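You operate a simulated robot arm through the tools that you are given. There is no shell and no other tool.

The job below is to be done with a simulated robot arm. You get a single attempt, and the scene is never put back.

## Task
Bring the air on and set the main regulator to 1.6 bar.
Fine: first shut the vent and wind the black regulator knob back to its stop, then free the lock and open the red supply lever; leave the air on.

Only the result counts: the job must be done as asked and must still hold three seconds after the hand-in. Knocking over, shifting, dropping, spilling or breaking anything else fails it.

## Robot
A 6-joint arm with a three-finger gripper, fixed in place. Base frame: the origin is on the floor under the middle of its stand, x ahead of it, y to its left, z up. Readings come in m, degrees, newtons and seconds.
It reaches about 1.213 m from its shoulder. Its first joint turns from -166.0 to 166.0 degrees. Payload 4.89 kg.
The tool frame sits at the grasp point between the pads (the TCP): z along the fingers, y along the line on which they close. The tips reach 0.03 m beyond it. The gripper opens to 0.164 m; its body begins 0.125 m behind the TCP.
Orientation is that of the tool frame in the base frame, as [roll, pitch, yaw] about the fixed x, y, z axes, in that order (R = Rz(yaw) Ry(pitch) Rx(roll)). With the fingers straight down and closing along the base's y, the tool's x points along the base's -x, its y along +y and its z along -z.

## Interface
- The arm moves only by the tool jog_arm. Its argument "steps" is a list of rows, each a list of 7 numbers: the shift along the tool's x, y, z in m, then the turn, a rotation vector about the tool's x, y, z in degrees, then the finger opening in m, from 0 to 0.164. In form: [[dx, dy, dz, ax, ay, az, gripper], ...]. A call has 1 to 20 rows; each row is the pose to reach, as a shift and turn from the pose commanded when the call began, along the tool's axes at that moment. Each row takes 0.2 s and may step no farther than 0.05 m and 8.6 degrees from the row before; otherwise, or with a gripper value out of range, the whole call is refused. Where a pose cannot be reached the arm comes as near as it can. A force on the tool above 40 N (or 10 N above the force at the start of the call, whichever is more), or a blocked arm, ends the call early, and 0.2 s more pass. Each finger travels about 0.108 m/s and halts on what it meets, pressing with about 34 N; the grip force reading is that of the motor and also rises with nothing between the fingers. The clock runs only during rows and for 0.2 s after the last one: add rows that repeat a pose to give the fingers time. It gives the time, the measured TCP pose, the force on the tool (base axes), the opening and the grip force at its end, in the units of the frame above (readings bear some noise), with the torque about the TCP (base axes, N m) and any sound that the robot's microphone picked up.
- Cameras (640 x 400 px; columns grow to the right, rows downward): "scene" is fixed at [0.4001, -0.5001, 1.8361]; the picture's right is [0.82, -0.57, 0.00], its down [-0.25, -0.35, -0.90] and it looks along [0.52, 0.74, -0.43] (base axes); focal length 328 px, centre (320, 200). "wrist" rides on the gripper at [0.076, -0.002, -0.152] in the tool frame; the picture's right is [0.02, 1.00, 0.00], its down [-0.88, 0.02, -0.47] and it looks along [-0.47, 0.01, 0.88] (tool axes); focal length 247 px, centre (320, 200). There is no depth. A picture from a camera that has moved, and an enlarged one, comes with that camera's place and axes in the base frame and with its lens.
- camera(camera): a new picture of that camera. The clock stands still meanwhile.
- lift_body(by): moves the trunk up (or, below 0, down) by that many m; the arm rides with it, the base frame stays. It gives what a move gives, with no picture.
- close_up(camera, box): a new picture of the part [left, top, right, bottom] of that camera's present view, enlarged. The clock stands still meanwhile.
- job_done(): hands the job in; it is judged then, once.

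Places have to be worked out from the pictures, the camera data and where the tool is seen. Open the gripper and draw the arm clear of the work before you hand the job in, unless the task says otherwise.

The tools are called as name(argument=value, ...) on one line, values as JSON. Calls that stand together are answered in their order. jog_arm: Moves the arm, as the interface text tells. Its arguments: {"type":"object","properties":{"steps":{"type":"array"}},"required":["steps"]} The other tools are called the same way: lift_body (by) moves the trunk up or down; camera (camera) takes a picture; close_up (camera, box) takes an enlarged picture of a part of a camera's view; job_done () hands the job in.

At the start:

```text
time_s: 0.0
position: [0.5733, 0.4336, 1.5319]
ee_rot: [180.0, 0.1, 180.0]
wrist_force: [0.5, -0.4, 0.7]
moment: [-0.02, -0.03, 0.0]
grip_width: 0.164
grasp_force: 0.1
trunk travel left (down, up): [-0.3, 0.09]
```

scene: 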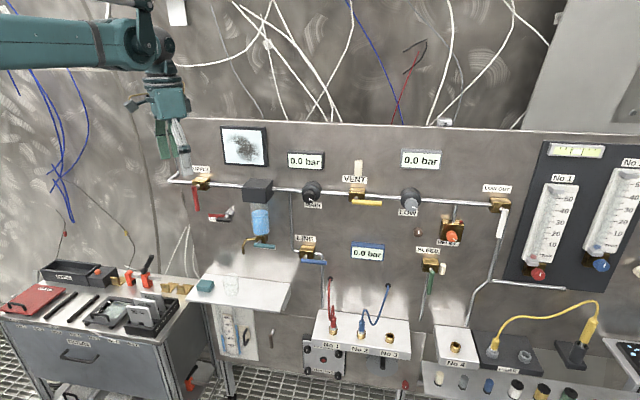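
wrist: 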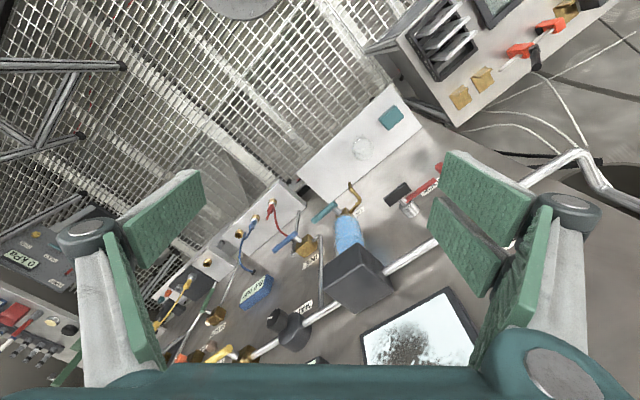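

I'll start by looking closely at the panel before moving anything: the supply lever, lock, vent, regulator knobs and gauges.

close_up(camera="scene", box=[160, 120, 320, 220])

close_up(camera="scene", box=[280, 130, 440, 230])

close_up(camera="scene", box=[380, 160, 540, 260])

close_up(camera="scene", box=[230, 200, 390, 300])

```text
4.00 times, centred on (240, 170) of scene
camera zoom: at [0.4001, -0.5001, 1.8361], right [0.82, -0.57, 0.0], down [-0.25, -0.35, -0.9], along [0.52, 0.74, -0.43], focal length 1314 px, centre (640, 320)
```

zoom: 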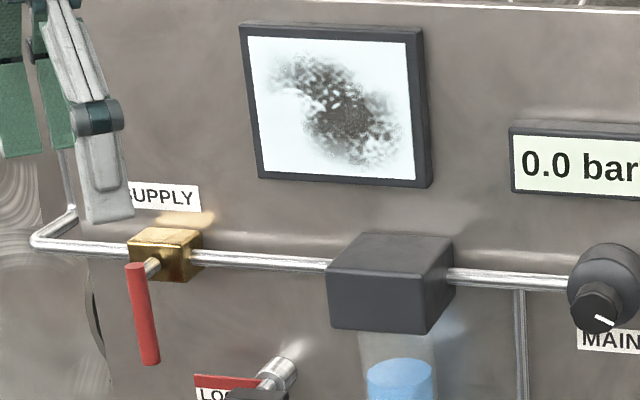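

```text
4.00 times, centred on (360, 180) of scene
camera zoom: at [0.4001, -0.5001, 1.8361], right [0.82, -0.57, 0.0], down [-0.25, -0.35, -0.9], along [0.52, 0.74, -0.43], focal length 1314 px, centre (160, 280)
```

zoom: 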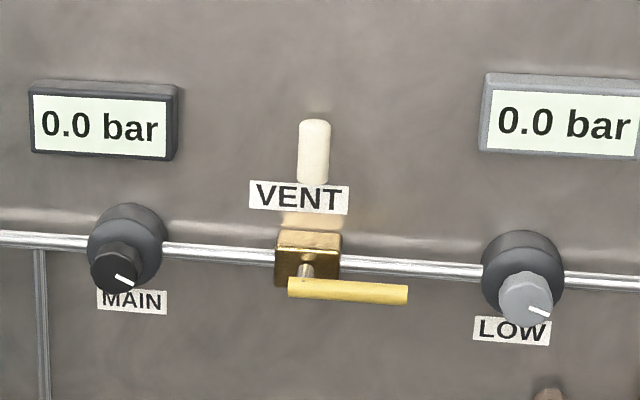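

```text
4.00 times, centred on (460, 210) of scene
camera zoom: at [0.4001, -0.5001, 1.8361], right [0.82, -0.57, 0.0], down [-0.25, -0.35, -0.9], along [0.52, 0.74, -0.43], focal length 1314 px, centre (-240, 160)
```

zoom: 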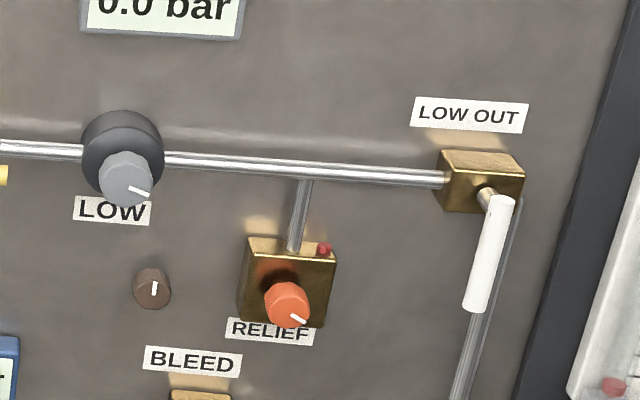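

```text
4.00 times, centred on (310, 250) of scene
camera zoom: at [0.4001, -0.5001, 1.8361], right [0.82, -0.57, 0.0], down [-0.25, -0.35, -0.9], along [0.52, 0.74, -0.43], focal length 1314 px, centre (360, 0)
```

zoom: 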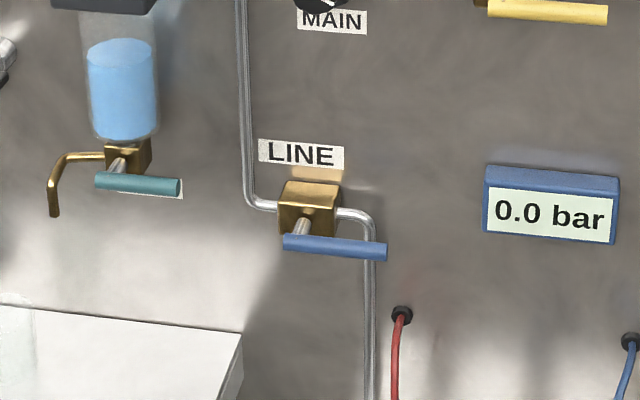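

The panel appears to run at roughly 45° to the base axes, with the supply lever (red) hanging down, and the vent lever (yellow) lying horizontal. I'll look at the lock and the wrist view in more detail.

close_up(camera="scene", box=[180, 170, 260, 220])

close_up(camera="scene", box=[330, 150, 410, 210])

close_up(camera="wrist", box=[360, 130, 520, 230])

close_up(camera="wrist", box=[160, 260, 400, 400])

```text
8.00 times, centred on (220, 195) of scene
camera zoom: at [0.4001, -0.5001, 1.8361], right [0.82, -0.57, 0.0], down [-0.25, -0.35, -0.9], along [0.52, 0.74, -0.43], focal length 2627 px, centre (1120, 240)
```

zoom: 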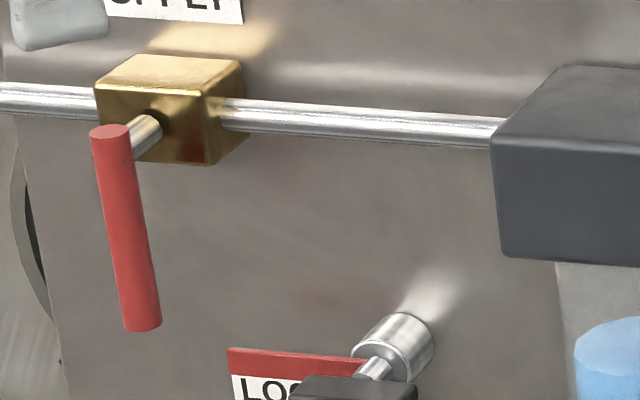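

```text
6.67 times, centred on (370, 180) of scene
camera zoom: at [0.4001, -0.5001, 1.8361], right [0.82, -0.57, 0.0], down [-0.25, -0.35, -0.9], along [0.52, 0.74, -0.43], focal length 2189 px, centre (-13, 333)
```

zoom: 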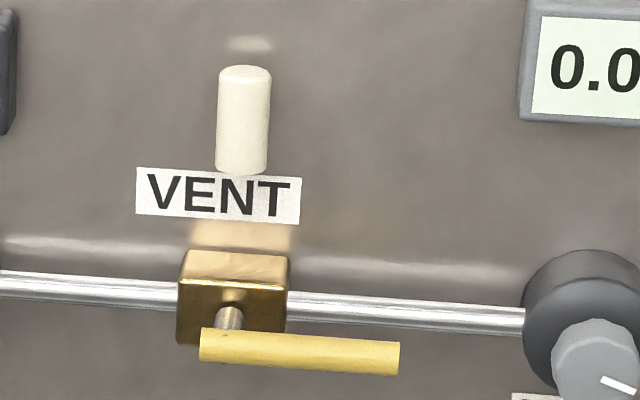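

```text
4.00 times, centred on (440, 180) of wrist
camera zoom: at [0.4963, 0.4331, 1.686], right [-0.02, 1.0, 0.0], down [0.88, 0.02, 0.47], along [0.47, 0.01, -0.88], focal length 988 px, centre (-160, 280)
```

zoom: 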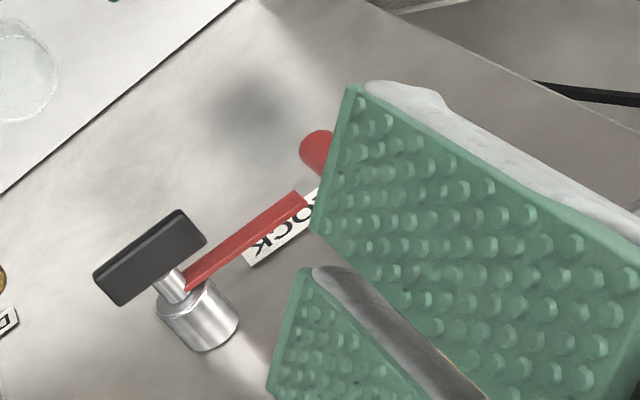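

```text
2.67 times, centred on (280, 330) of wrist
camera zoom: at [0.4963, 0.4331, 1.686], right [-0.02, 1.0, 0.0], down [0.88, 0.02, 0.47], along [0.47, 0.01, -0.88], focal length 659 px, centre (427, -147)
```

zoom: 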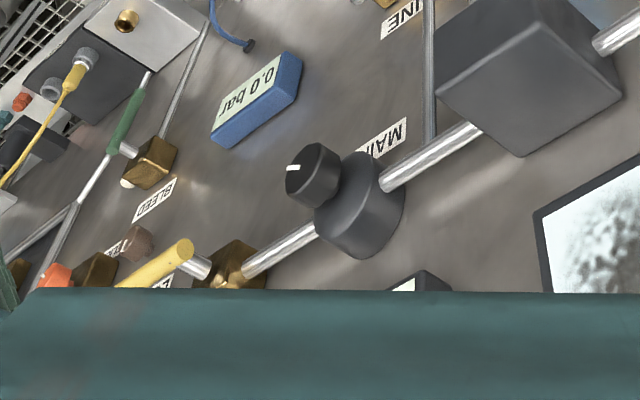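

Triangulating the two views puts the main knob near (0.945, 0.35, 1.36), the supply valve near (0.66, 0.66, 1.36), the vent near (1.08, 0.26, 1.36) and the lock near (0.74, 0.58, 1.27). The panel normal points roughly along (-0.69, -0.72, 0). I'll turn the tool to face the panel at a safe stand-off.

jog_arm(steps=[[-0.0126, -0.0186, 0.01, -2.762, -6.515, -2.762, 0.164], [-0.0252, -0.0372, 0.02, -5.524, -13.03, -5.524, 0.164], [-0.0377, -0.0559, 0.03, -8.286, -19.545, -8.286, 0.164], [-0.0503, -0.0745, 0.04, -11.048, -26.06, -11.048, 0.164], [-0.0629, -0.0931, 0.05, -13.81, -32.575, -13.81, 0.164], [-0.0755, -0.1117, 0.06, -16.572, -39.09, -16.572, 0.164], [-0.0881, -0.1303, 0.07, -19.334, -45.605, -19.334, 0.164], [-0.1006, -0.149, 0.08, -22.096, -52.12, -22.096, 0.164], [-0.1132, -0.1676, 0.09, -24.858, -58.635, -24.858, 0.164], [-0.1258, -0.1862, 0.1, -27.62, -65.15, -27.62, 0.164], [-0.1384, -0.2048, 0.11, -30.382, -71.665, -30.382, 0.164], [-0.151, -0.2234, 0.12, -33.144, -78.18, -33.144, 0.164], [-0.1635, -0.242, 0.13, -35.9, -84.7, -35.9, 0.164]])

```text
time_s: 2.8
position: [0.7357, 0.1919, 1.4037]
ee_rot: [135.6, 90.0, -178.6]
wrist_force: [-1.4, 0.4, 0.8]
moment: [-0.05, 0.09, -0.24]
grip_width: 0.164
grasp_force: 0.1
trunk travel left (down, up): [-0.3, 0.09]
```

The tool now faces the panel. I'll take pictures from both cameras to refine positions.

camera(camera="wrist")

camera(camera="scene")

```text
taken
camera wrist: at [0.6304, 0.0815, 1.3269], right [-0.72, 0.7, -0.02], down [-0.34, -0.33, 0.88], along [0.6, 0.64, 0.47], focal length 247 px, centre (320, 200)
```

wrist: 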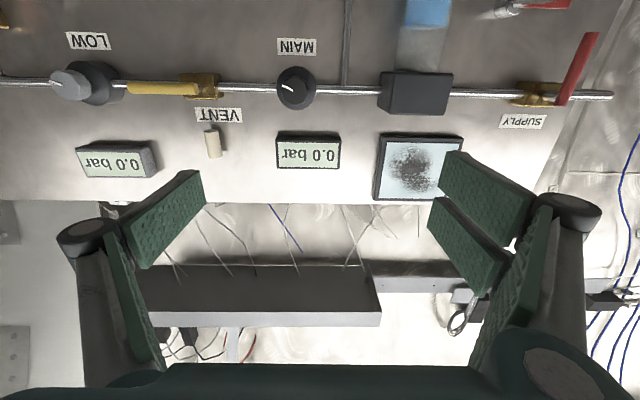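

```text
taken
```

scene: 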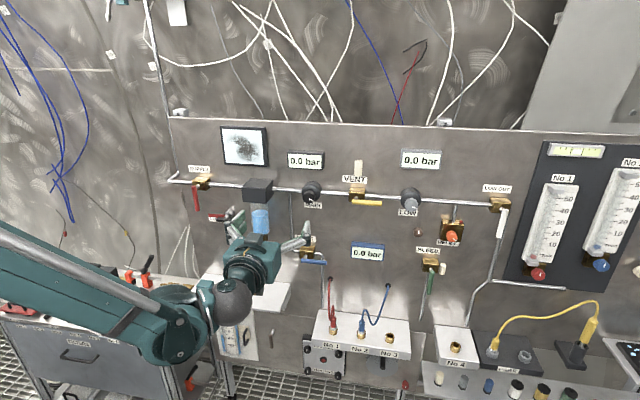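

The view is upside-down (camera under the gripper) but clear. I'll zoom on the vent, main knob, supply and lock.

close_up(camera="wrist", box=[100, 40, 260, 140])

close_up(camera="wrist", box=[240, 30, 400, 130])

close_up(camera="wrist", box=[470, 0, 630, 140])

close_up(camera="wrist", box=[380, 0, 600, 60])

close_up(camera="scene", box=[200, 190, 330, 300])

```text
4.00 times, centred on (180, 90) of wrist
camera zoom: at [0.6304, 0.0815, 1.3269], right [-0.72, 0.7, -0.02], down [-0.34, -0.33, 0.88], along [0.6, 0.64, 0.47], focal length 988 px, centre (880, 640)
```

zoom: 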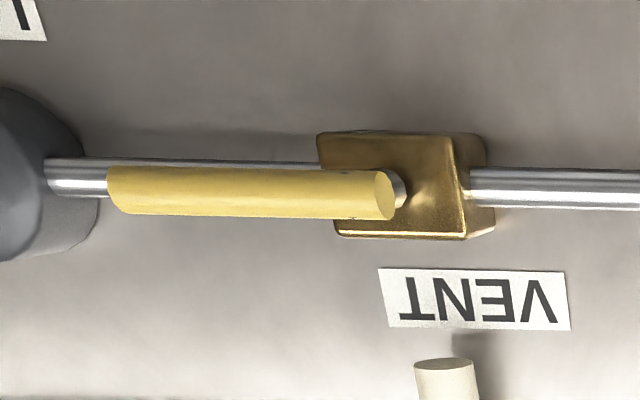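

```text
4.00 times, centred on (320, 80) of wrist
camera zoom: at [0.6304, 0.0815, 1.3269], right [-0.72, 0.7, -0.02], down [-0.34, -0.33, 0.88], along [0.6, 0.64, 0.47], focal length 988 px, centre (320, 680)
```

zoom: 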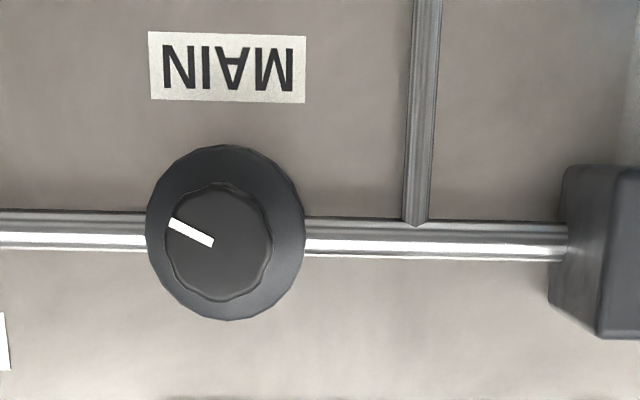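

```text
2.86 times, centred on (550, 70) of wrist
camera zoom: at [0.6304, 0.0815, 1.3269], right [-0.72, 0.7, -0.02], down [-0.34, -0.33, 0.88], along [0.6, 0.64, 0.47], focal length 706 px, centre (-337, 571)
```

zoom: 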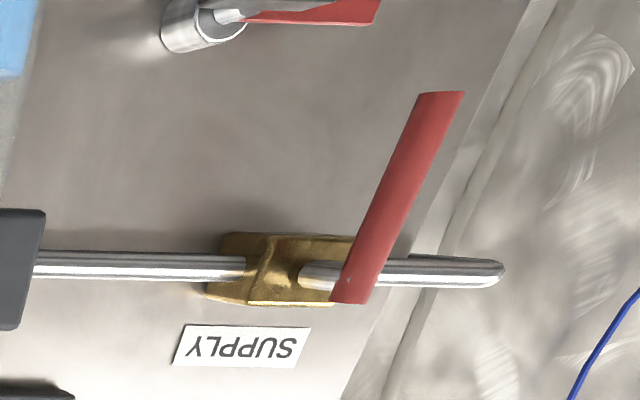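

```text
2.91 times, centred on (490, 30) of wrist
camera zoom: at [0.6304, 0.0815, 1.3269], right [-0.72, 0.7, -0.02], down [-0.34, -0.33, 0.88], along [0.6, 0.64, 0.47], focal length 718 px, centre (-174, 694)
```

zoom: 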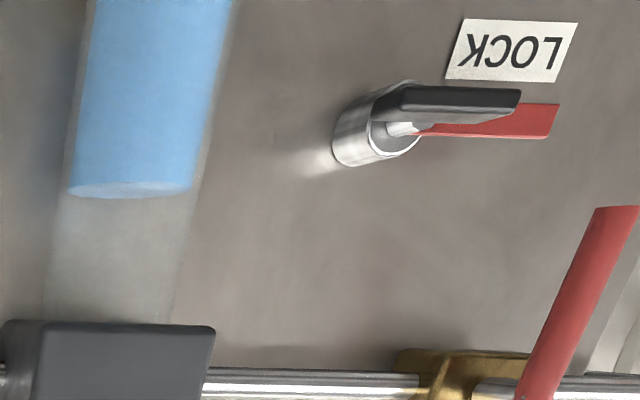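

```text
3.64 times, centred on (265, 245) of scene
camera zoom: at [0.4001, -0.5001, 1.8361], right [0.82, -0.57, 0.0], down [-0.25, -0.35, -0.9], along [0.52, 0.74, -0.43], focal length 1194 px, centre (520, 36)
```

zoom: 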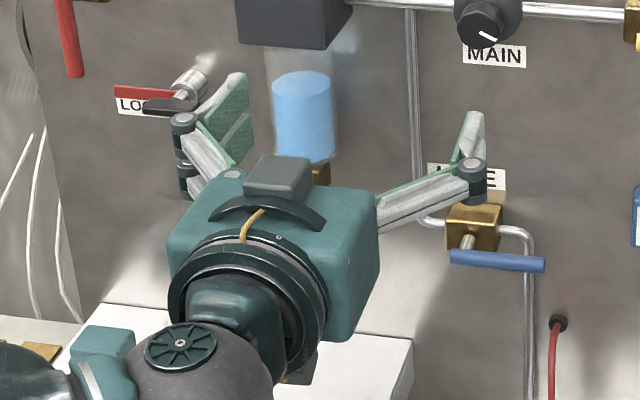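

Fitting the pipe at constant height in the scene view gives a panel direction of exactly 45°, with the pipe axis about 0.975 m along (0.707, 0.707). I'll close the fingers here and correct the yaw by 1° to see the closed finger shape before using it to push the vent lever.

jog_arm(steps=[[0, 0, 0, 1.0, 0, 0, 0.1], [0, 0, 0, 1.0, 0, 0, 0.05], [0, 0, 0, 1.0, 0, 0, 0.0], [0, 0, 0, 1.0, 0, 0, 0.0], [0, 0, 0, 1.0, 0, 0, 0.0]])

camera(camera="wrist")

close_up(camera="scene", box=[200, 190, 330, 300])

```text
time_s: 4.0
position: [0.7357, 0.1913, 1.402]
ee_rot: [-9.6, 89.9, 35.3]
wrist_force: [0.8, -0.5, -0.2]
moment: [0.01, 0.02, -0.02]
grip_width: 0.0
grasp_force: 33.9
trunk travel left (down, up): [-0.3, 0.09]
```

```text
taken
camera wrist: at [0.6292, 0.0834, 1.3271], right [-0.71, 0.71, -0.02], down [-0.35, -0.32, 0.88], along [0.62, 0.63, 0.47], focal length 247 px, centre (320, 200)
```

wrist: 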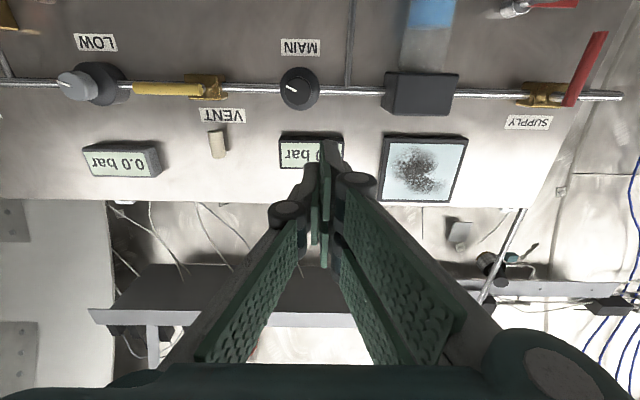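

```text
3.64 times, centred on (265, 245) of scene
camera zoom: at [0.4001, -0.5001, 1.8361], right [0.82, -0.57, 0.0], down [-0.25, -0.35, -0.9], along [0.52, 0.74, -0.43], focal length 1194 px, centre (520, 36)
```

zoom: 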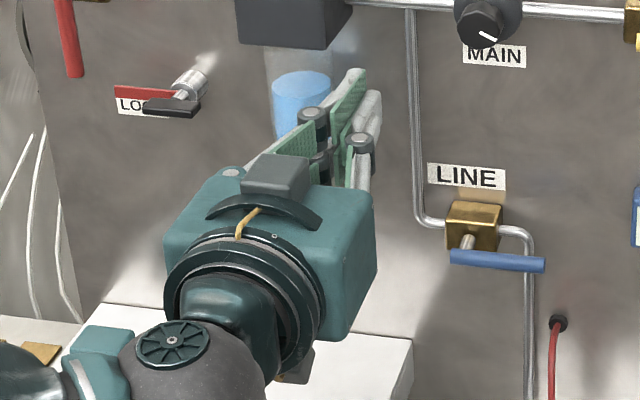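

The closed fingers form a compact pusher. I'll go to a pre-contact pose just above and in front of the yellow vent lever (lever about u=0.57–0.66, height 1.36, w≈0.91).

jog_arm(steps=[[-0.005, -0.033, 0.015, 0, 0, 0, 0.0], [-0.01, -0.066, 0.03, 0, 0, 0, 0.0], [-0.015, -0.099, 0.05, 0, 0, 0, 0.0], [-0.02, -0.132, 0.07, 0, 0, 0, 0.0], [-0.025, -0.165, 0.09, 0, 0, 0, 0.0], [-0.03, -0.198, 0.115, 0, 0, 0, 0.0], [-0.034, -0.231, 0.14, 0, 0, 0, 0.0], [-0.038, -0.265, 0.16, 0, 0, 0, 0.0], [-0.038, -0.265, 0.18, 0, 0, 0, 0.0], [-0.038, -0.265, 0.185, 0, 0, 0, 0.0]])

camera(camera="wrist")

close_up(camera="scene", box=[290, 130, 450, 230])

```text
time_s: 6.2
position: [1.0546, 0.1359, 1.4413]
ee_rot: [-39.3, 90.0, 5.6]
wrist_force: [0.1, -0.6, -0.1]
moment: [-0.02, -0.02, 0.02]
grip_width: 0.0
grasp_force: 34.5
trunk travel left (down, up): [-0.3, 0.09]
```

```text
taken
camera wrist: at [0.9477, 0.0271, 1.3647], right [-0.71, 0.71, -0.02], down [-0.35, -0.32, 0.88], along [0.62, 0.63, 0.47], focal length 247 px, centre (320, 200)
```

wrist: 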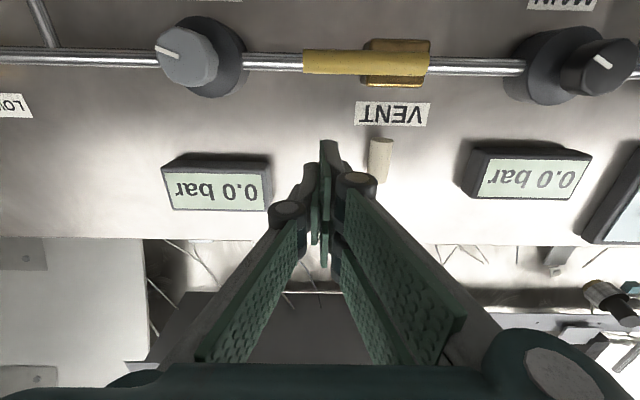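

```text
4.00 times, centred on (370, 180) of scene
camera zoom: at [0.4001, -0.5001, 1.8361], right [0.82, -0.57, 0.0], down [-0.25, -0.35, -0.9], along [0.52, 0.74, -0.43], focal length 1314 px, centre (120, 280)
```

zoom: 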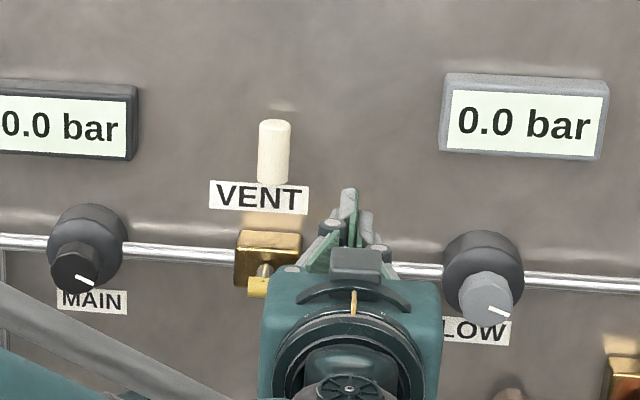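

I'll zoom the wrist view to locate the vent lever relative to the fingertips precisely.

close_up(camera="wrist", box=[260, 20, 460, 145])

close_up(camera="wrist", box=[240, 120, 420, 300])

```text
3.20 times, centred on (360, 82) of wrist
camera zoom: at [0.9477, 0.0271, 1.3647], right [-0.71, 0.71, -0.02], down [-0.35, -0.32, 0.88], along [0.62, 0.63, 0.47], focal length 790 px, centre (192, 576)
```

zoom: 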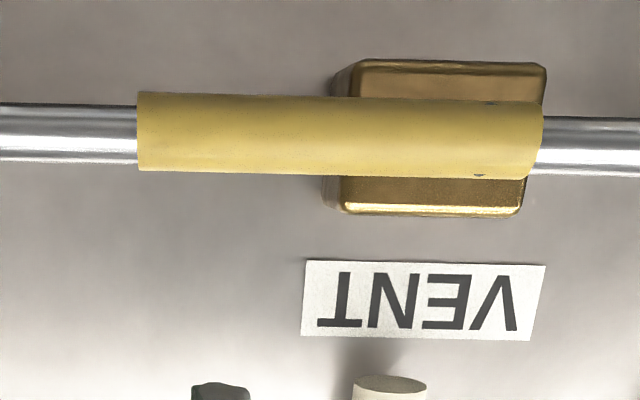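

```text
2.22 times, centred on (330, 210) of wrist
camera zoom: at [0.9477, 0.0271, 1.3647], right [-0.71, 0.71, -0.02], down [-0.35, -0.32, 0.88], along [0.62, 0.63, 0.47], focal length 549 px, centre (298, 178)
```

zoom: 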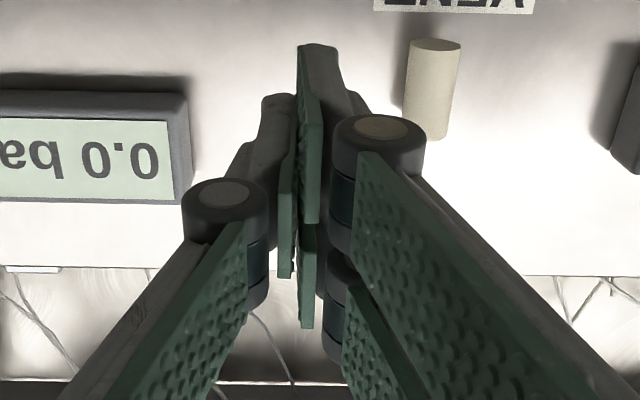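

Stereo puts the vent lever axis at w≈0.906, z≈1.360, from u=0.566 (pivot near 0.580) to u=0.664. I'll advance 5 cm so the tips overlap the lever, then press down on it slowly.

jog_arm(steps=[[0, 0, 0.025, 0, 0, 0, 0.0], [0, 0, 0.048, 0, 0, 0, 0.0], [0.015, 0, 0.048, 0, 0, 0, 0.0], [0.03, 0, 0.048, 0, 0, 0, 0.0], [0.04, 0, 0.048, 0, 0, 0, 0.0], [0.05, 0, 0.048, 0, 0, 0, 0.0], [0.06, 0, 0.048, 0, 0, 0, 0.0], [0.07, 0, 0.048, 0, 0, 0, 0.0]])

close_up(camera="wrist", box=[220, 0, 460, 240])

close_up(camera="scene", box=[310, 150, 430, 230])

```text
time_s: 8.0
position: [1.0885, 0.169, 1.3716]
ee_rot: [38.2, 90.0, 83.1]
wrist_force: [-0.3, 0.1, 0.3]
moment: [-0.02, -0.02, -0.02]
grip_width: 0.0
grasp_force: 33.8
trunk travel left (down, up): [-0.3, 0.09]
```

```text
1.67 times, centred on (340, 120) of wrist
camera zoom: at [0.9816, 0.0605, 1.2954], right [-0.71, 0.71, -0.02], down [-0.35, -0.32, 0.88], along [0.62, 0.63, 0.47], focal length 412 px, centre (287, 333)
```

zoom: 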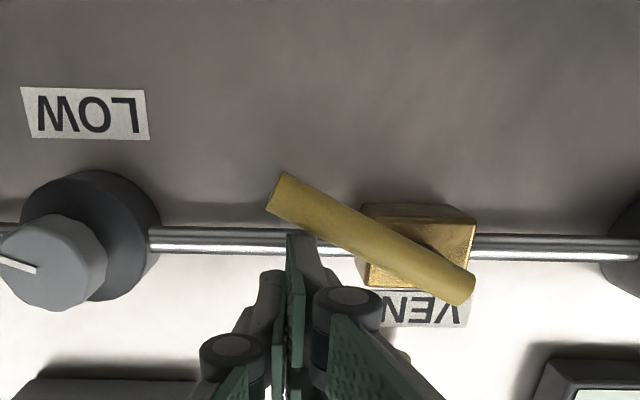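

```text
5.00 times, centred on (370, 190) of scene
camera zoom: at [0.4001, -0.5001, 1.8361], right [0.82, -0.57, 0.0], down [-0.25, -0.35, -0.9], along [0.52, 0.74, -0.43], focal length 1642 px, centre (70, 250)
```

zoom: 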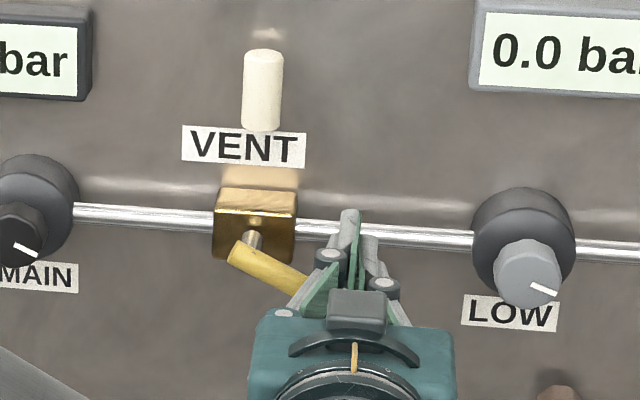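

The lever is swinging down easily (about 28° so far), which is its only sensible travel. I'll continue following the arc downward and then left towards vertical.

jog_arm(steps=[[0.015, 0, 0, 0, 0, 0, 0.0], [0.03, 0, 0, 0, 0, 0, 0.0], [0.045, 0.005, 0, 0, 0, 0, 0.0], [0.06, 0.012, 0, 0, 0, 0, 0.0], [0.07, 0.02, 0, 0, 0, 0, 0.0], [0.07, 0.03, 0, 0, 0, 0, 0.0], [0.07, 0.037, 0, 0, 0, 0, 0.0], [0.07, 0.042, 0, 0, 0, 0, 0.0], [0.07, 0.046, 0, 0, 0, 0, 0.0]])

close_up(camera="wrist", box=[220, 0, 460, 240])

close_up(camera="scene", box=[310, 150, 430, 230])

```text
time_s: 10.0
position: [1.0568, 0.2027, 1.3014]
ee_rot: [127.9, 90.0, 172.7]
wrist_force: [0.2, 0.1, 0.2]
moment: [0.02, -0.03, 0.01]
grip_width: 0.0
grasp_force: 34.1
trunk travel left (down, up): [-0.3, 0.09]
```

```text
1.67 times, centred on (340, 120) of wrist
camera zoom: at [0.9492, 0.0933, 1.2254], right [-0.71, 0.71, -0.02], down [-0.35, -0.32, 0.88], along [0.62, 0.63, 0.47], focal length 412 px, centre (287, 333)
```

zoom: 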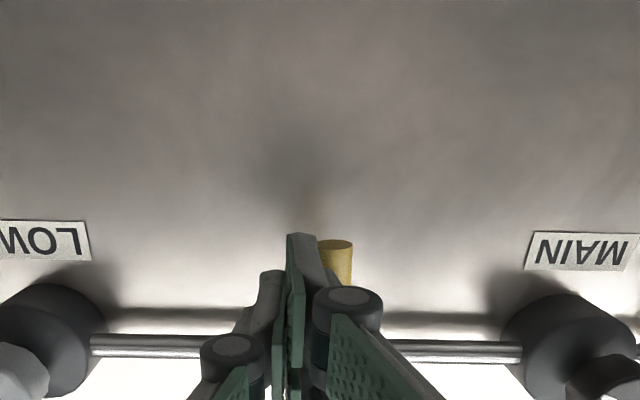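

```text
5.00 times, centred on (370, 190) of scene
camera zoom: at [0.4001, -0.5001, 1.8361], right [0.82, -0.57, 0.0], down [-0.25, -0.35, -0.9], along [0.52, 0.74, -0.43], focal length 1642 px, centre (70, 250)
```

zoom: 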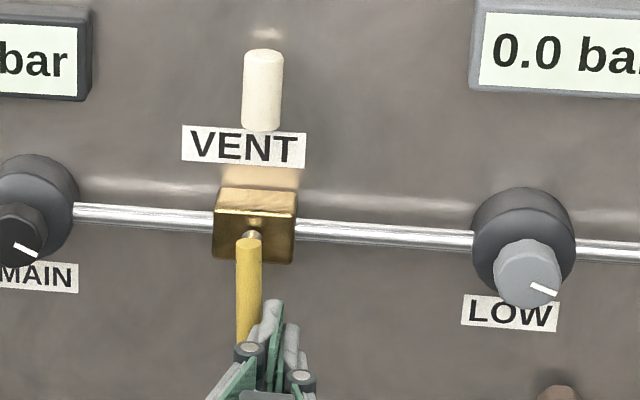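

The vent lever is now nearly vertical. I'll nudge further left in small steps to feel the end stop.

jog_arm(steps=[[0, 0.003, 0, 0, 0, 0, 0.0], [0, 0.005, 0, 0, 0, 0, 0.0], [0, 0.007, 0, 0, 0, 0, 0.0], [0, 0.009, 0, 0, 0, 0, 0.0]])

close_up(camera="scene", box=[310, 150, 430, 230])

```text
time_s: 11.0
position: [1.0512, 0.2049, 1.3008]
ee_rot: [84.5, 89.8, 129.5]
wrist_force: [23.0, -15.6, 6.4]
moment: [0.39, 0.3, -0.69]
grip_width: 0.0
grasp_force: 34.0
trunk travel left (down, up): [-0.3, 0.09]
```

```text
5.00 times, centred on (370, 190) of scene
camera zoom: at [0.4001, -0.5001, 1.8361], right [0.82, -0.57, 0.0], down [-0.25, -0.35, -0.9], along [0.52, 0.74, -0.43], focal length 1642 px, centre (70, 250)
```

zoom: 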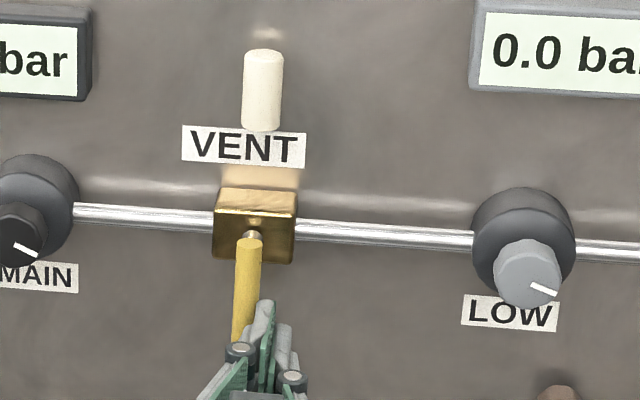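

The vent lever hit its stop (about 28 N), so it is fully turned. Now I back away and go to a stand-off in front of the black MAIN knob with the gripper open.

jog_arm(steps=[[0, -0.015, 0, 0, 0, 0, 0.0], [0, -0.015, -0.04, 0, 0, 0, 0.0], [0, -0.015, -0.08, 0, 0, 0, 0.0], [0, 0.02, -0.1, 0, 0, 0, 0.02], [-0.01, 0.06, -0.1, 0, 0, 0, 0.04], [-0.025, 0.1, -0.1, 0, 0, 0, 0.06], [-0.04, 0.14, -0.1, 0, 0, 0, 0.08], [-0.057, 0.177, -0.1, 0, 0, 0, 0.1], [-0.057, 0.177, -0.1, 0, 0, 0, 0.1]])

camera(camera="wrist")

close_up(camera="scene", box=[260, 140, 400, 230])

```text
time_s: 13.0
position: [0.8543, 0.2629, 1.3569]
ee_rot: [-63.1, 89.9, -18.1]
wrist_force: [-1.1, 0.3, -0.1]
moment: [-0.04, 0.03, -0.17]
grip_width: 0.1001
grasp_force: 0.0
trunk travel left (down, up): [-0.3, 0.09]
```

```text
taken
camera wrist: at [0.7463, 0.1548, 1.2826], right [-0.71, 0.71, -0.02], down [-0.35, -0.32, 0.88], along [0.62, 0.63, 0.47], focal length 247 px, centre (320, 200)
```

wrist: 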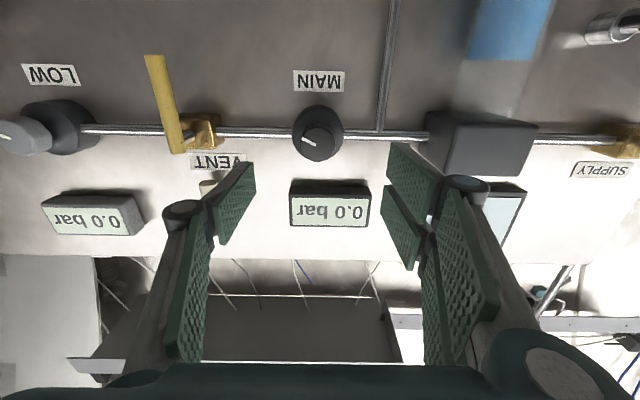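

```text
4.44 times, centred on (330, 185) of scene
camera zoom: at [0.4001, -0.5001, 1.8361], right [0.82, -0.57, 0.0], down [-0.25, -0.35, -0.9], along [0.52, 0.74, -0.43], focal length 1460 px, centre (276, 267)
```

zoom: 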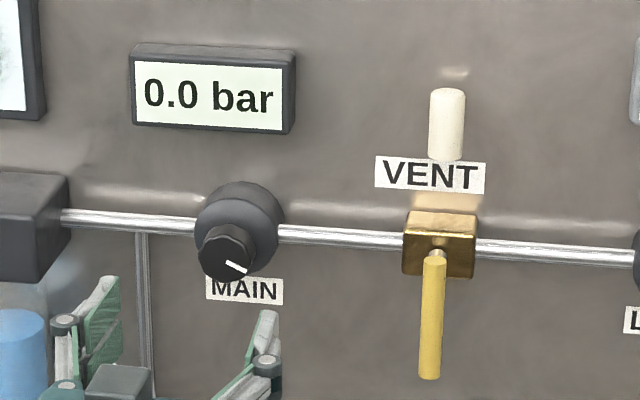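

The vent lever now hangs vertical. I'll zoom on the knob from the wrist to align precisely.

close_up(camera="wrist", box=[270, 70, 370, 170])

close_up(camera="scene", box=[290, 170, 330, 210])

```text
4.00 times, centred on (320, 120) of wrist
camera zoom: at [0.7463, 0.1548, 1.2826], right [-0.71, 0.71, -0.02], down [-0.35, -0.32, 0.88], along [0.62, 0.63, 0.47], focal length 988 px, centre (320, 520)
```

zoom: 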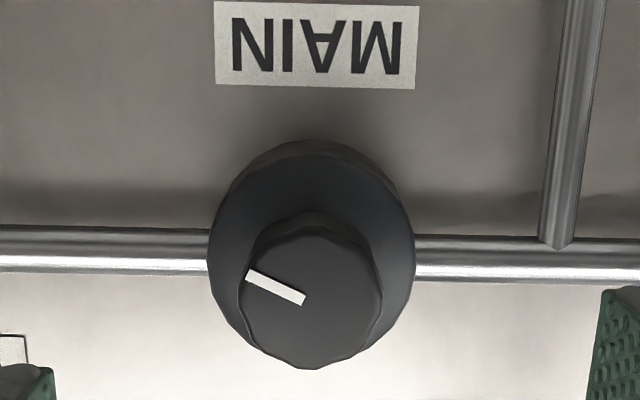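

```text
10.00 times, centred on (310, 190) of scene
camera zoom: at [0.4001, -0.5001, 1.8361], right [0.82, -0.57, 0.0], down [-0.25, -0.35, -0.9], along [0.52, 0.74, -0.43], focal length 3284 px, centre (420, 300)
```

zoom: 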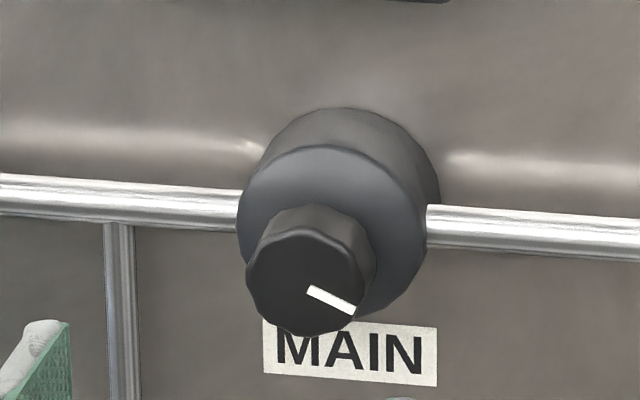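

The MAIN knob front face is at u=0.419, w=0.917, z=1.360, with a diameter of about 0.041 m. I'll advance so the pads straddle it, then close on it.

jog_arm(steps=[[-0.003, -0.001, 0.04, 0, 0, 0, 0.1], [-0.003, -0.001, 0.075, 0, 0, 0, 0.1], [-0.003, -0.001, 0.1, 0, 0, 0, 0.1], [-0.003, -0.001, 0.118, 0, 0, 0, 0.1], [-0.003, -0.001, 0.118, 0, 0, 0, 0.08]])

close_up(camera="wrist", box=[200, 40, 440, 240])

close_up(camera="scene", box=[260, 140, 360, 230])

```text
time_s: 14.2
position: [0.9386, 0.3447, 1.3611]
ee_rot: [178.9, 89.9, -136.1]
wrist_force: [0.5, -0.3, -0.7]
moment: [0.02, -0.04, -0.01]
grip_width: 0.08
grasp_force: 0.0
trunk travel left (down, up): [-0.3, 0.09]
```

```text
2.00 times, centred on (320, 140) of wrist
camera zoom: at [0.8313, 0.2376, 1.2849], right [-0.71, 0.71, -0.02], down [-0.35, -0.32, 0.88], along [0.62, 0.63, 0.47], focal length 494 px, centre (320, 320)
```

zoom: 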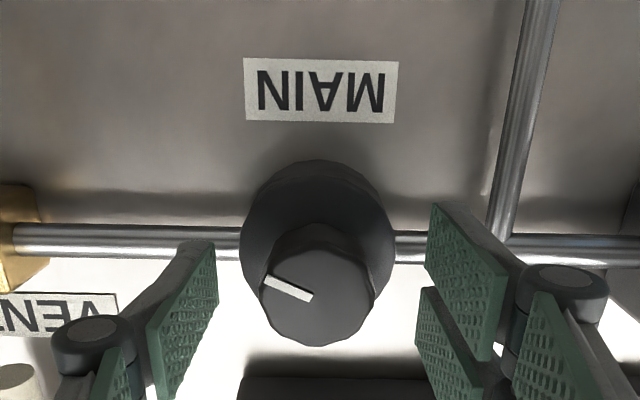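

```text
4.44 times, centred on (310, 185) of scene
camera zoom: at [0.4001, -0.5001, 1.8361], right [0.82, -0.57, 0.0], down [-0.25, -0.35, -0.9], along [0.52, 0.74, -0.43], focal length 1460 px, centre (364, 267)
```

zoom: 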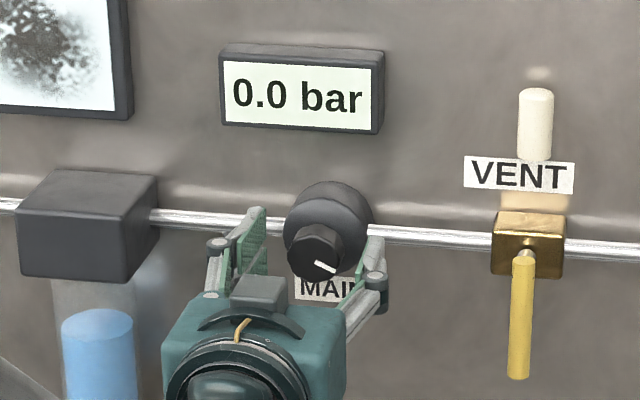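

The fingers straddle the knob symmetrically and the gauge stays visible to the scene camera. Closing on the knob now.

jog_arm(steps=[[0, 0, 0, 0, 0, 0, 0.05], [0, 0, 0, 0, 0, 0, 0.03], [0, 0, 0, 0, 0, 0, 0.03], [0, 0, 0, 0, 0, 0, 0.03]])

close_up(camera="wrist", box=[200, 40, 440, 240])

close_up(camera="scene", box=[260, 140, 360, 230])

```text
time_s: 15.2
position: [0.9399, 0.345, 1.361]
ee_rot: [96.7, 90.0, 141.6]
wrist_force: [17.1, -2.6, 8.3]
moment: [0.07, -0.12, -0.23]
grip_width: 0.0406
grasp_force: 44.9
trunk travel left (down, up): [-0.3, 0.09]
```

```text
2.00 times, centred on (320, 140) of wrist
camera zoom: at [0.8319, 0.2367, 1.2849], right [-0.71, 0.71, -0.02], down [-0.35, -0.32, 0.88], along [0.62, 0.63, 0.47], focal length 494 px, centre (320, 320)
```

zoom: 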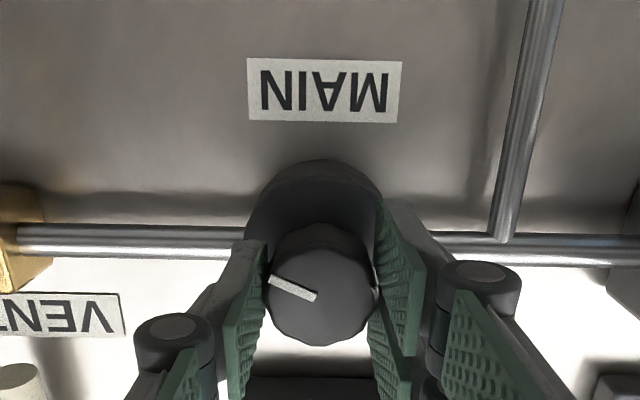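

```text
4.44 times, centred on (310, 185) of scene
camera zoom: at [0.4001, -0.5001, 1.8361], right [0.82, -0.57, 0.0], down [-0.25, -0.35, -0.9], along [0.52, 0.74, -0.43], focal length 1460 px, centre (364, 267)
```

zoom: 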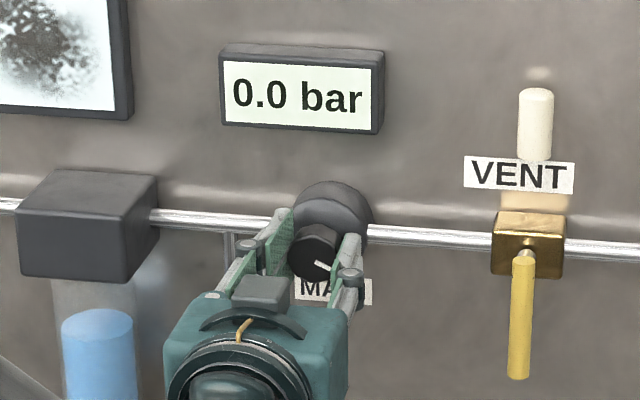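

Solid grip (0.0406 m). Now I turn counter-clockwise as seen from the front (negative about tool z), in small steps, watching torque for the stop.

jog_arm(steps=[[0, -0.001, 0, 0, 0, -6, 0.03], [0, -0.001, 0, 0, 0, -12, 0.03], [0, -0.001, 0, 0, 0, -18, 0.03], [0, -0.001, 0, 0, 0, -24, 0.03], [0, -0.001, 0, 0, 0, -30, 0.03]])

close_up(camera="wrist", box=[200, 40, 440, 240])

close_up(camera="scene", box=[260, 140, 360, 230])

```text
time_s: 16.4
position: [0.9388, 0.3466, 1.3611]
ee_rot: [-90.1, 59.9, -45.1]
wrist_force: [0.6, -2.3, -3.2]
moment: [-0.17, 0.16, 0.58]
grip_width: 0.0403
grasp_force: 44.8
trunk travel left (down, up): [-0.3, 0.09]
```

```text
2.00 times, centred on (320, 140) of wrist
camera zoom: at [0.8589, 0.2097, 1.2961], right [-0.6, 0.6, -0.52], down [-0.66, -0.01, 0.75], along [0.45, 0.8, 0.4], focal length 494 px, centre (320, 320)
```

zoom: 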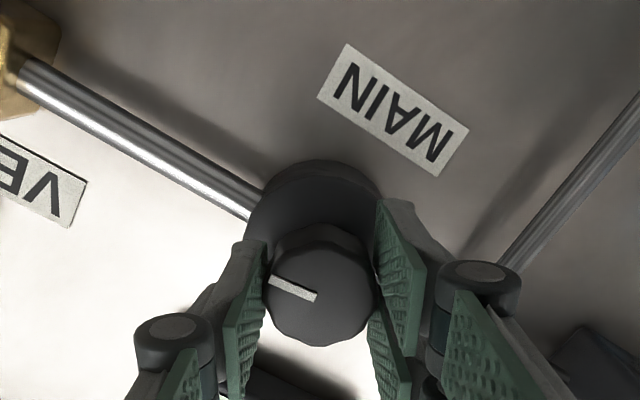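

```text
4.44 times, centred on (310, 185) of scene
camera zoom: at [0.4001, -0.5001, 1.8361], right [0.82, -0.57, 0.0], down [-0.25, -0.35, -0.9], along [0.52, 0.74, -0.43], focal length 1460 px, centre (364, 267)
```

zoom: 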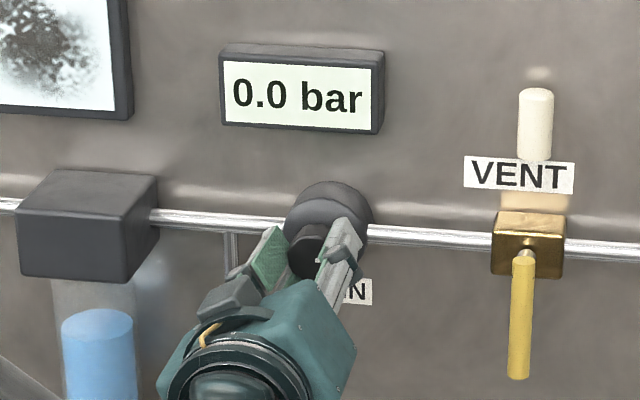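

The knob turns freely with the fingers. I continue counter-clockwise.

jog_arm(steps=[[0, 0, 0, 0, 0, -7, 0.03], [0, 0, 0, 0, 0, -14, 0.03], [0, 0, 0, 0, 0, -21, 0.03], [0, 0, 0, 0, 0, -28, 0.03], [0, 0, 0, 0, 0, -35, 0.03], [0, 0, 0, 0, 0, -42, 0.03], [0, 0, 0, 0, 0, -49, 0.03], [0, 0, 0, 0, 0, -56, 0.03]])

close_up(camera="wrist", box=[200, 40, 440, 240])

```text
time_s: 18.2
position: [0.9397, 0.3463, 1.3615]
ee_rot: [-91.6, 5.0, -45.4]
wrist_force: [-5.5, 1.0, -9.8]
moment: [0.72, -0.69, -0.07]
grip_width: 0.0405
grasp_force: 44.6
trunk travel left (down, up): [-0.3, 0.09]
```

```text
2.00 times, centred on (320, 140) of wrist
camera zoom: at [0.8843, 0.1848, 1.3609], right [-0.07, 0.03, -1.0], down [-0.95, 0.29, 0.07], along [0.29, 0.96, 0.01], focal length 494 px, centre (320, 320)
```

zoom: 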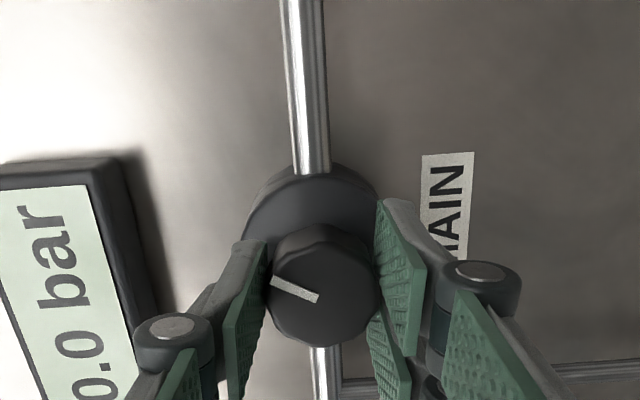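

Still turning freely (about 86° so far). Continuing counter-clockwise.

jog_arm(steps=[[0, 0, 0, 0, 0, -7, 0.03], [0, 0, 0, 0, 0, -14, 0.03], [0, 0, 0, 0, 0, -21, 0.03], [0, 0, 0, 0, 0, -28, 0.03], [0, 0, 0, 0, 0, -35, 0.03], [0, 0, 0, 0, 0, -42, 0.03], [0, 0, 0, 0, 0, -49, 0.03], [0, 0, 0, 0, 0, -56, 0.03]])

close_up(camera="wrist", box=[200, 40, 440, 240])

camera(camera="scene")

```text
time_s: 18.7
position: [0.9387, 0.3486, 1.3603]
ee_rot: [-95.4, -1.6, -46.8]
wrist_force: [-0.6, -16.7, 0.9]
moment: [0.49, -0.48, -0.63]
grip_width: 0.0421
grasp_force: 44.5
out of reach, approached as far as the arm can: row 1, 2
trunk travel left (down, up): [-0.3, 0.09]
stopped in row 2: the force on the tool passed its limit at 55 N (the readings are from after the stop); the commanded pose is now the measured one
```

```text
2.00 times, centred on (320, 140) of wrist
camera zoom: at [0.88, 0.1912, 1.3803], right [-0.04, -0.1, -0.99], down [-0.95, 0.32, 0.0], along [0.32, 0.94, -0.11], focal length 494 px, centre (320, 320)
```

zoom: 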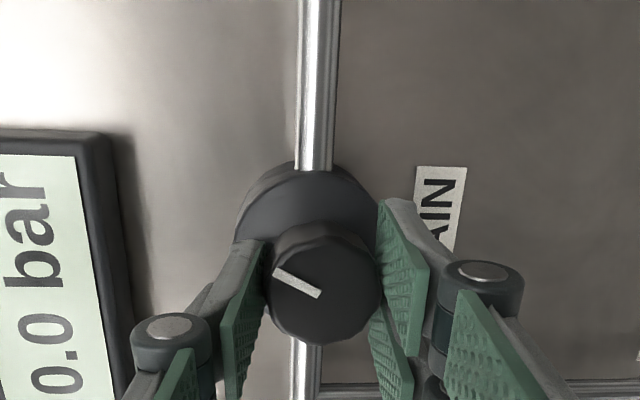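

```text
taken
```

scene: 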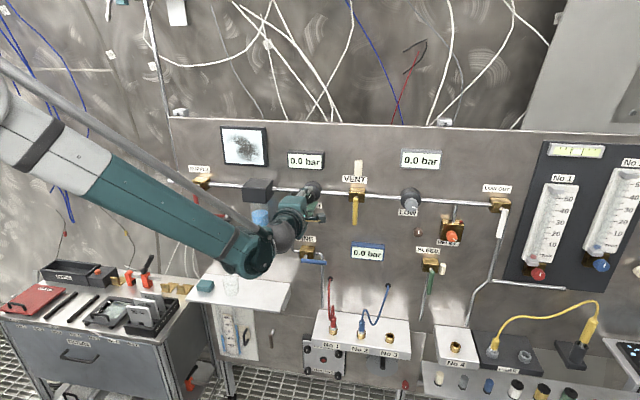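

The wrist joint hit its own travel limit (not the knob stop). I'll release the knob, straighten the small tilt, and then wind the open hand the other way to regrip.

jog_arm(steps=[[0, 0, 0, 0, 0, 0, 0.06], [0, 0, 0, 0, 0, 0, 0.1], [0, 0, 0, 0, 0, 0, 0.1], [0, 0, -0.003, 5.4, -1.8, 8.0, 0.1], [0, 0, -0.003, 5.4, -1.8, 8.0, 0.1]])

close_up(camera="scene", box=[290, 170, 330, 210])

```text
refused: row 4 steps farther than a row can; nothing moved
```

```text
10.00 times, centred on (310, 190) of scene
camera zoom: at [0.4001, -0.5001, 1.8361], right [0.82, -0.57, 0.0], down [-0.25, -0.35, -0.9], along [0.52, 0.74, -0.43], focal length 3284 px, centre (420, 300)
```

zoom: 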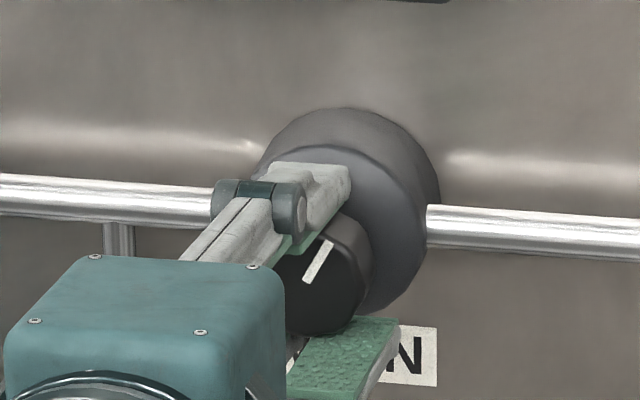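

The combined turn was too big for one row; I'll split it. The knob mark now points to about 1 o'clock.

jog_arm(steps=[[0, 0, 0, 0, 0, 0, 0.06], [0, 0, 0, 0, 0, 0, 0.1], [0, 0, 0, 0, 0, 0, 0.1], [0, 0, -0.003, 2.7, -0.9, 4.0, 0.1], [0, 0, -0.003, 5.4, -1.8, 8.0, 0.1], [0, 0, -0.003, 5.4, -1.8, 8.0, 0.1]])

close_up(camera="scene", box=[290, 170, 330, 210])

```text
time_s: 20.1
position: [0.936, 0.3496, 1.3611]
ee_rot: [-90.4, 6.7, -45.4]
wrist_force: [0.7, -0.4, 0.2]
moment: [0.08, -0.02, 0.07]
grip_width: 0.1001
grasp_force: 0.0
trunk travel left (down, up): [-0.3, 0.09]
```

```text
10.00 times, centred on (310, 190) of scene
camera zoom: at [0.4001, -0.5001, 1.8361], right [0.82, -0.57, 0.0], down [-0.25, -0.35, -0.9], along [0.52, 0.74, -0.43], focal length 3284 px, centre (420, 300)
```

zoom: 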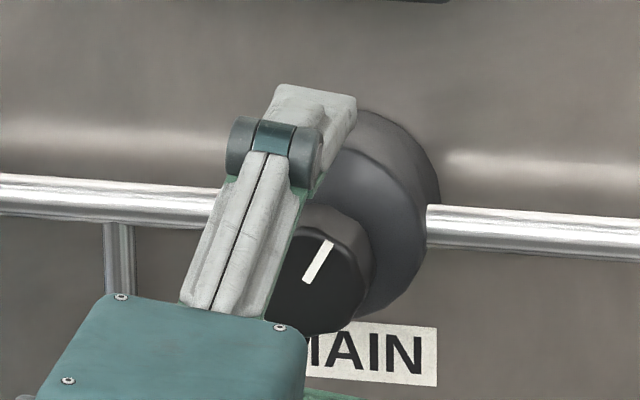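

Released cleanly. Rotating the open hand +165° around the knob so the next grip has full winding travel.

jog_arm(steps=[[0.004, 0, 0, 0, 0, 8.25, 0.1], [0.004, 0, 0, 0, 0, 16.5, 0.1], [0.004, 0, 0, 0, 0, 24.75, 0.1], [0.004, 0, 0, 0, 0, 33, 0.1], [0.004, 0, 0, 0, 0, 41.25, 0.1], [0.004, 0, 0, 0, 0, 49.5, 0.1], [0.004, 0, 0, 0, 0, 57.75, 0.1], [0.004, 0, 0, 0, 0, 66, 0.1], [0.004, 0, 0, 0, 0, 74.25, 0.1], [0.004, 0, 0, 0, 0, 82.5, 0.1], [0.004, 0, 0, 0, 0, 90.75, 0.1], [0.004, 0, 0, 0, 0, 99, 0.1], [0.004, 0, 0, 0, 0, 107.25, 0.1], [0.004, 0, 0, 0, 0, 115.5, 0.1], [0.004, 0, 0, 0, 0, 123.75, 0.1], [0.004, 0, 0, 0, 0, 132, 0.1], [0.004, 0, 0, 0, 0, 140.25, 0.1], [0.004, 0, 0, 0, 0, 148.5, 0.1], [0.004, 0, 0, 0, 0, 156.75, 0.1], [0.004, 0, 0, 0, 0, 165, 0.1]])

close_up(camera="wrist", box=[200, 40, 440, 240])

close_up(camera="scene", box=[280, 150, 340, 210])

```text
time_s: 24.3
position: [0.9391, 0.3479, 1.3611]
ee_rot: [90.1, 8.4, 134.7]
wrist_force: [0.1, 0.2, -0.5]
moment: [0.03, -0.03, 0.0]
grip_width: 0.1002
grasp_force: 0.0
trunk travel left (down, up): [-0.3, 0.09]
```

```text
2.00 times, centred on (320, 140) of wrist
camera zoom: at [0.7772, 0.2946, 1.349], right [-0.12, 0.12, 0.99], down [0.27, -0.95, 0.15], along [0.95, 0.29, 0.08], focal length 494 px, centre (320, 320)
```

zoom: 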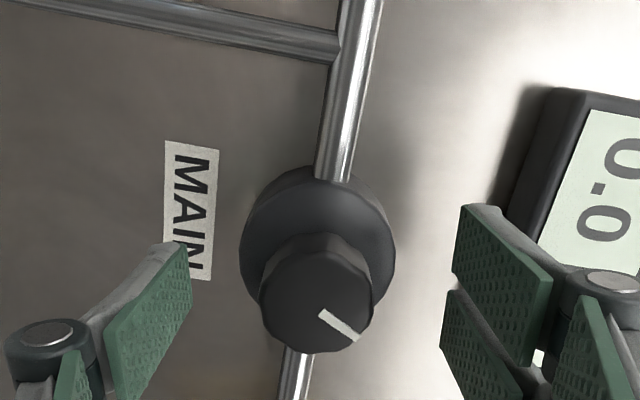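

```text
6.67 times, centred on (310, 180) of scene
camera zoom: at [0.4001, -0.5001, 1.8361], right [0.82, -0.57, 0.0], down [-0.25, -0.35, -0.9], along [0.52, 0.74, -0.43], focal length 2189 px, centre (387, 333)
```

zoom: 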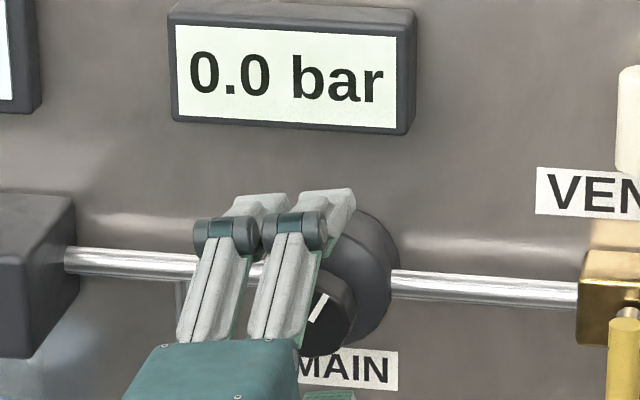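

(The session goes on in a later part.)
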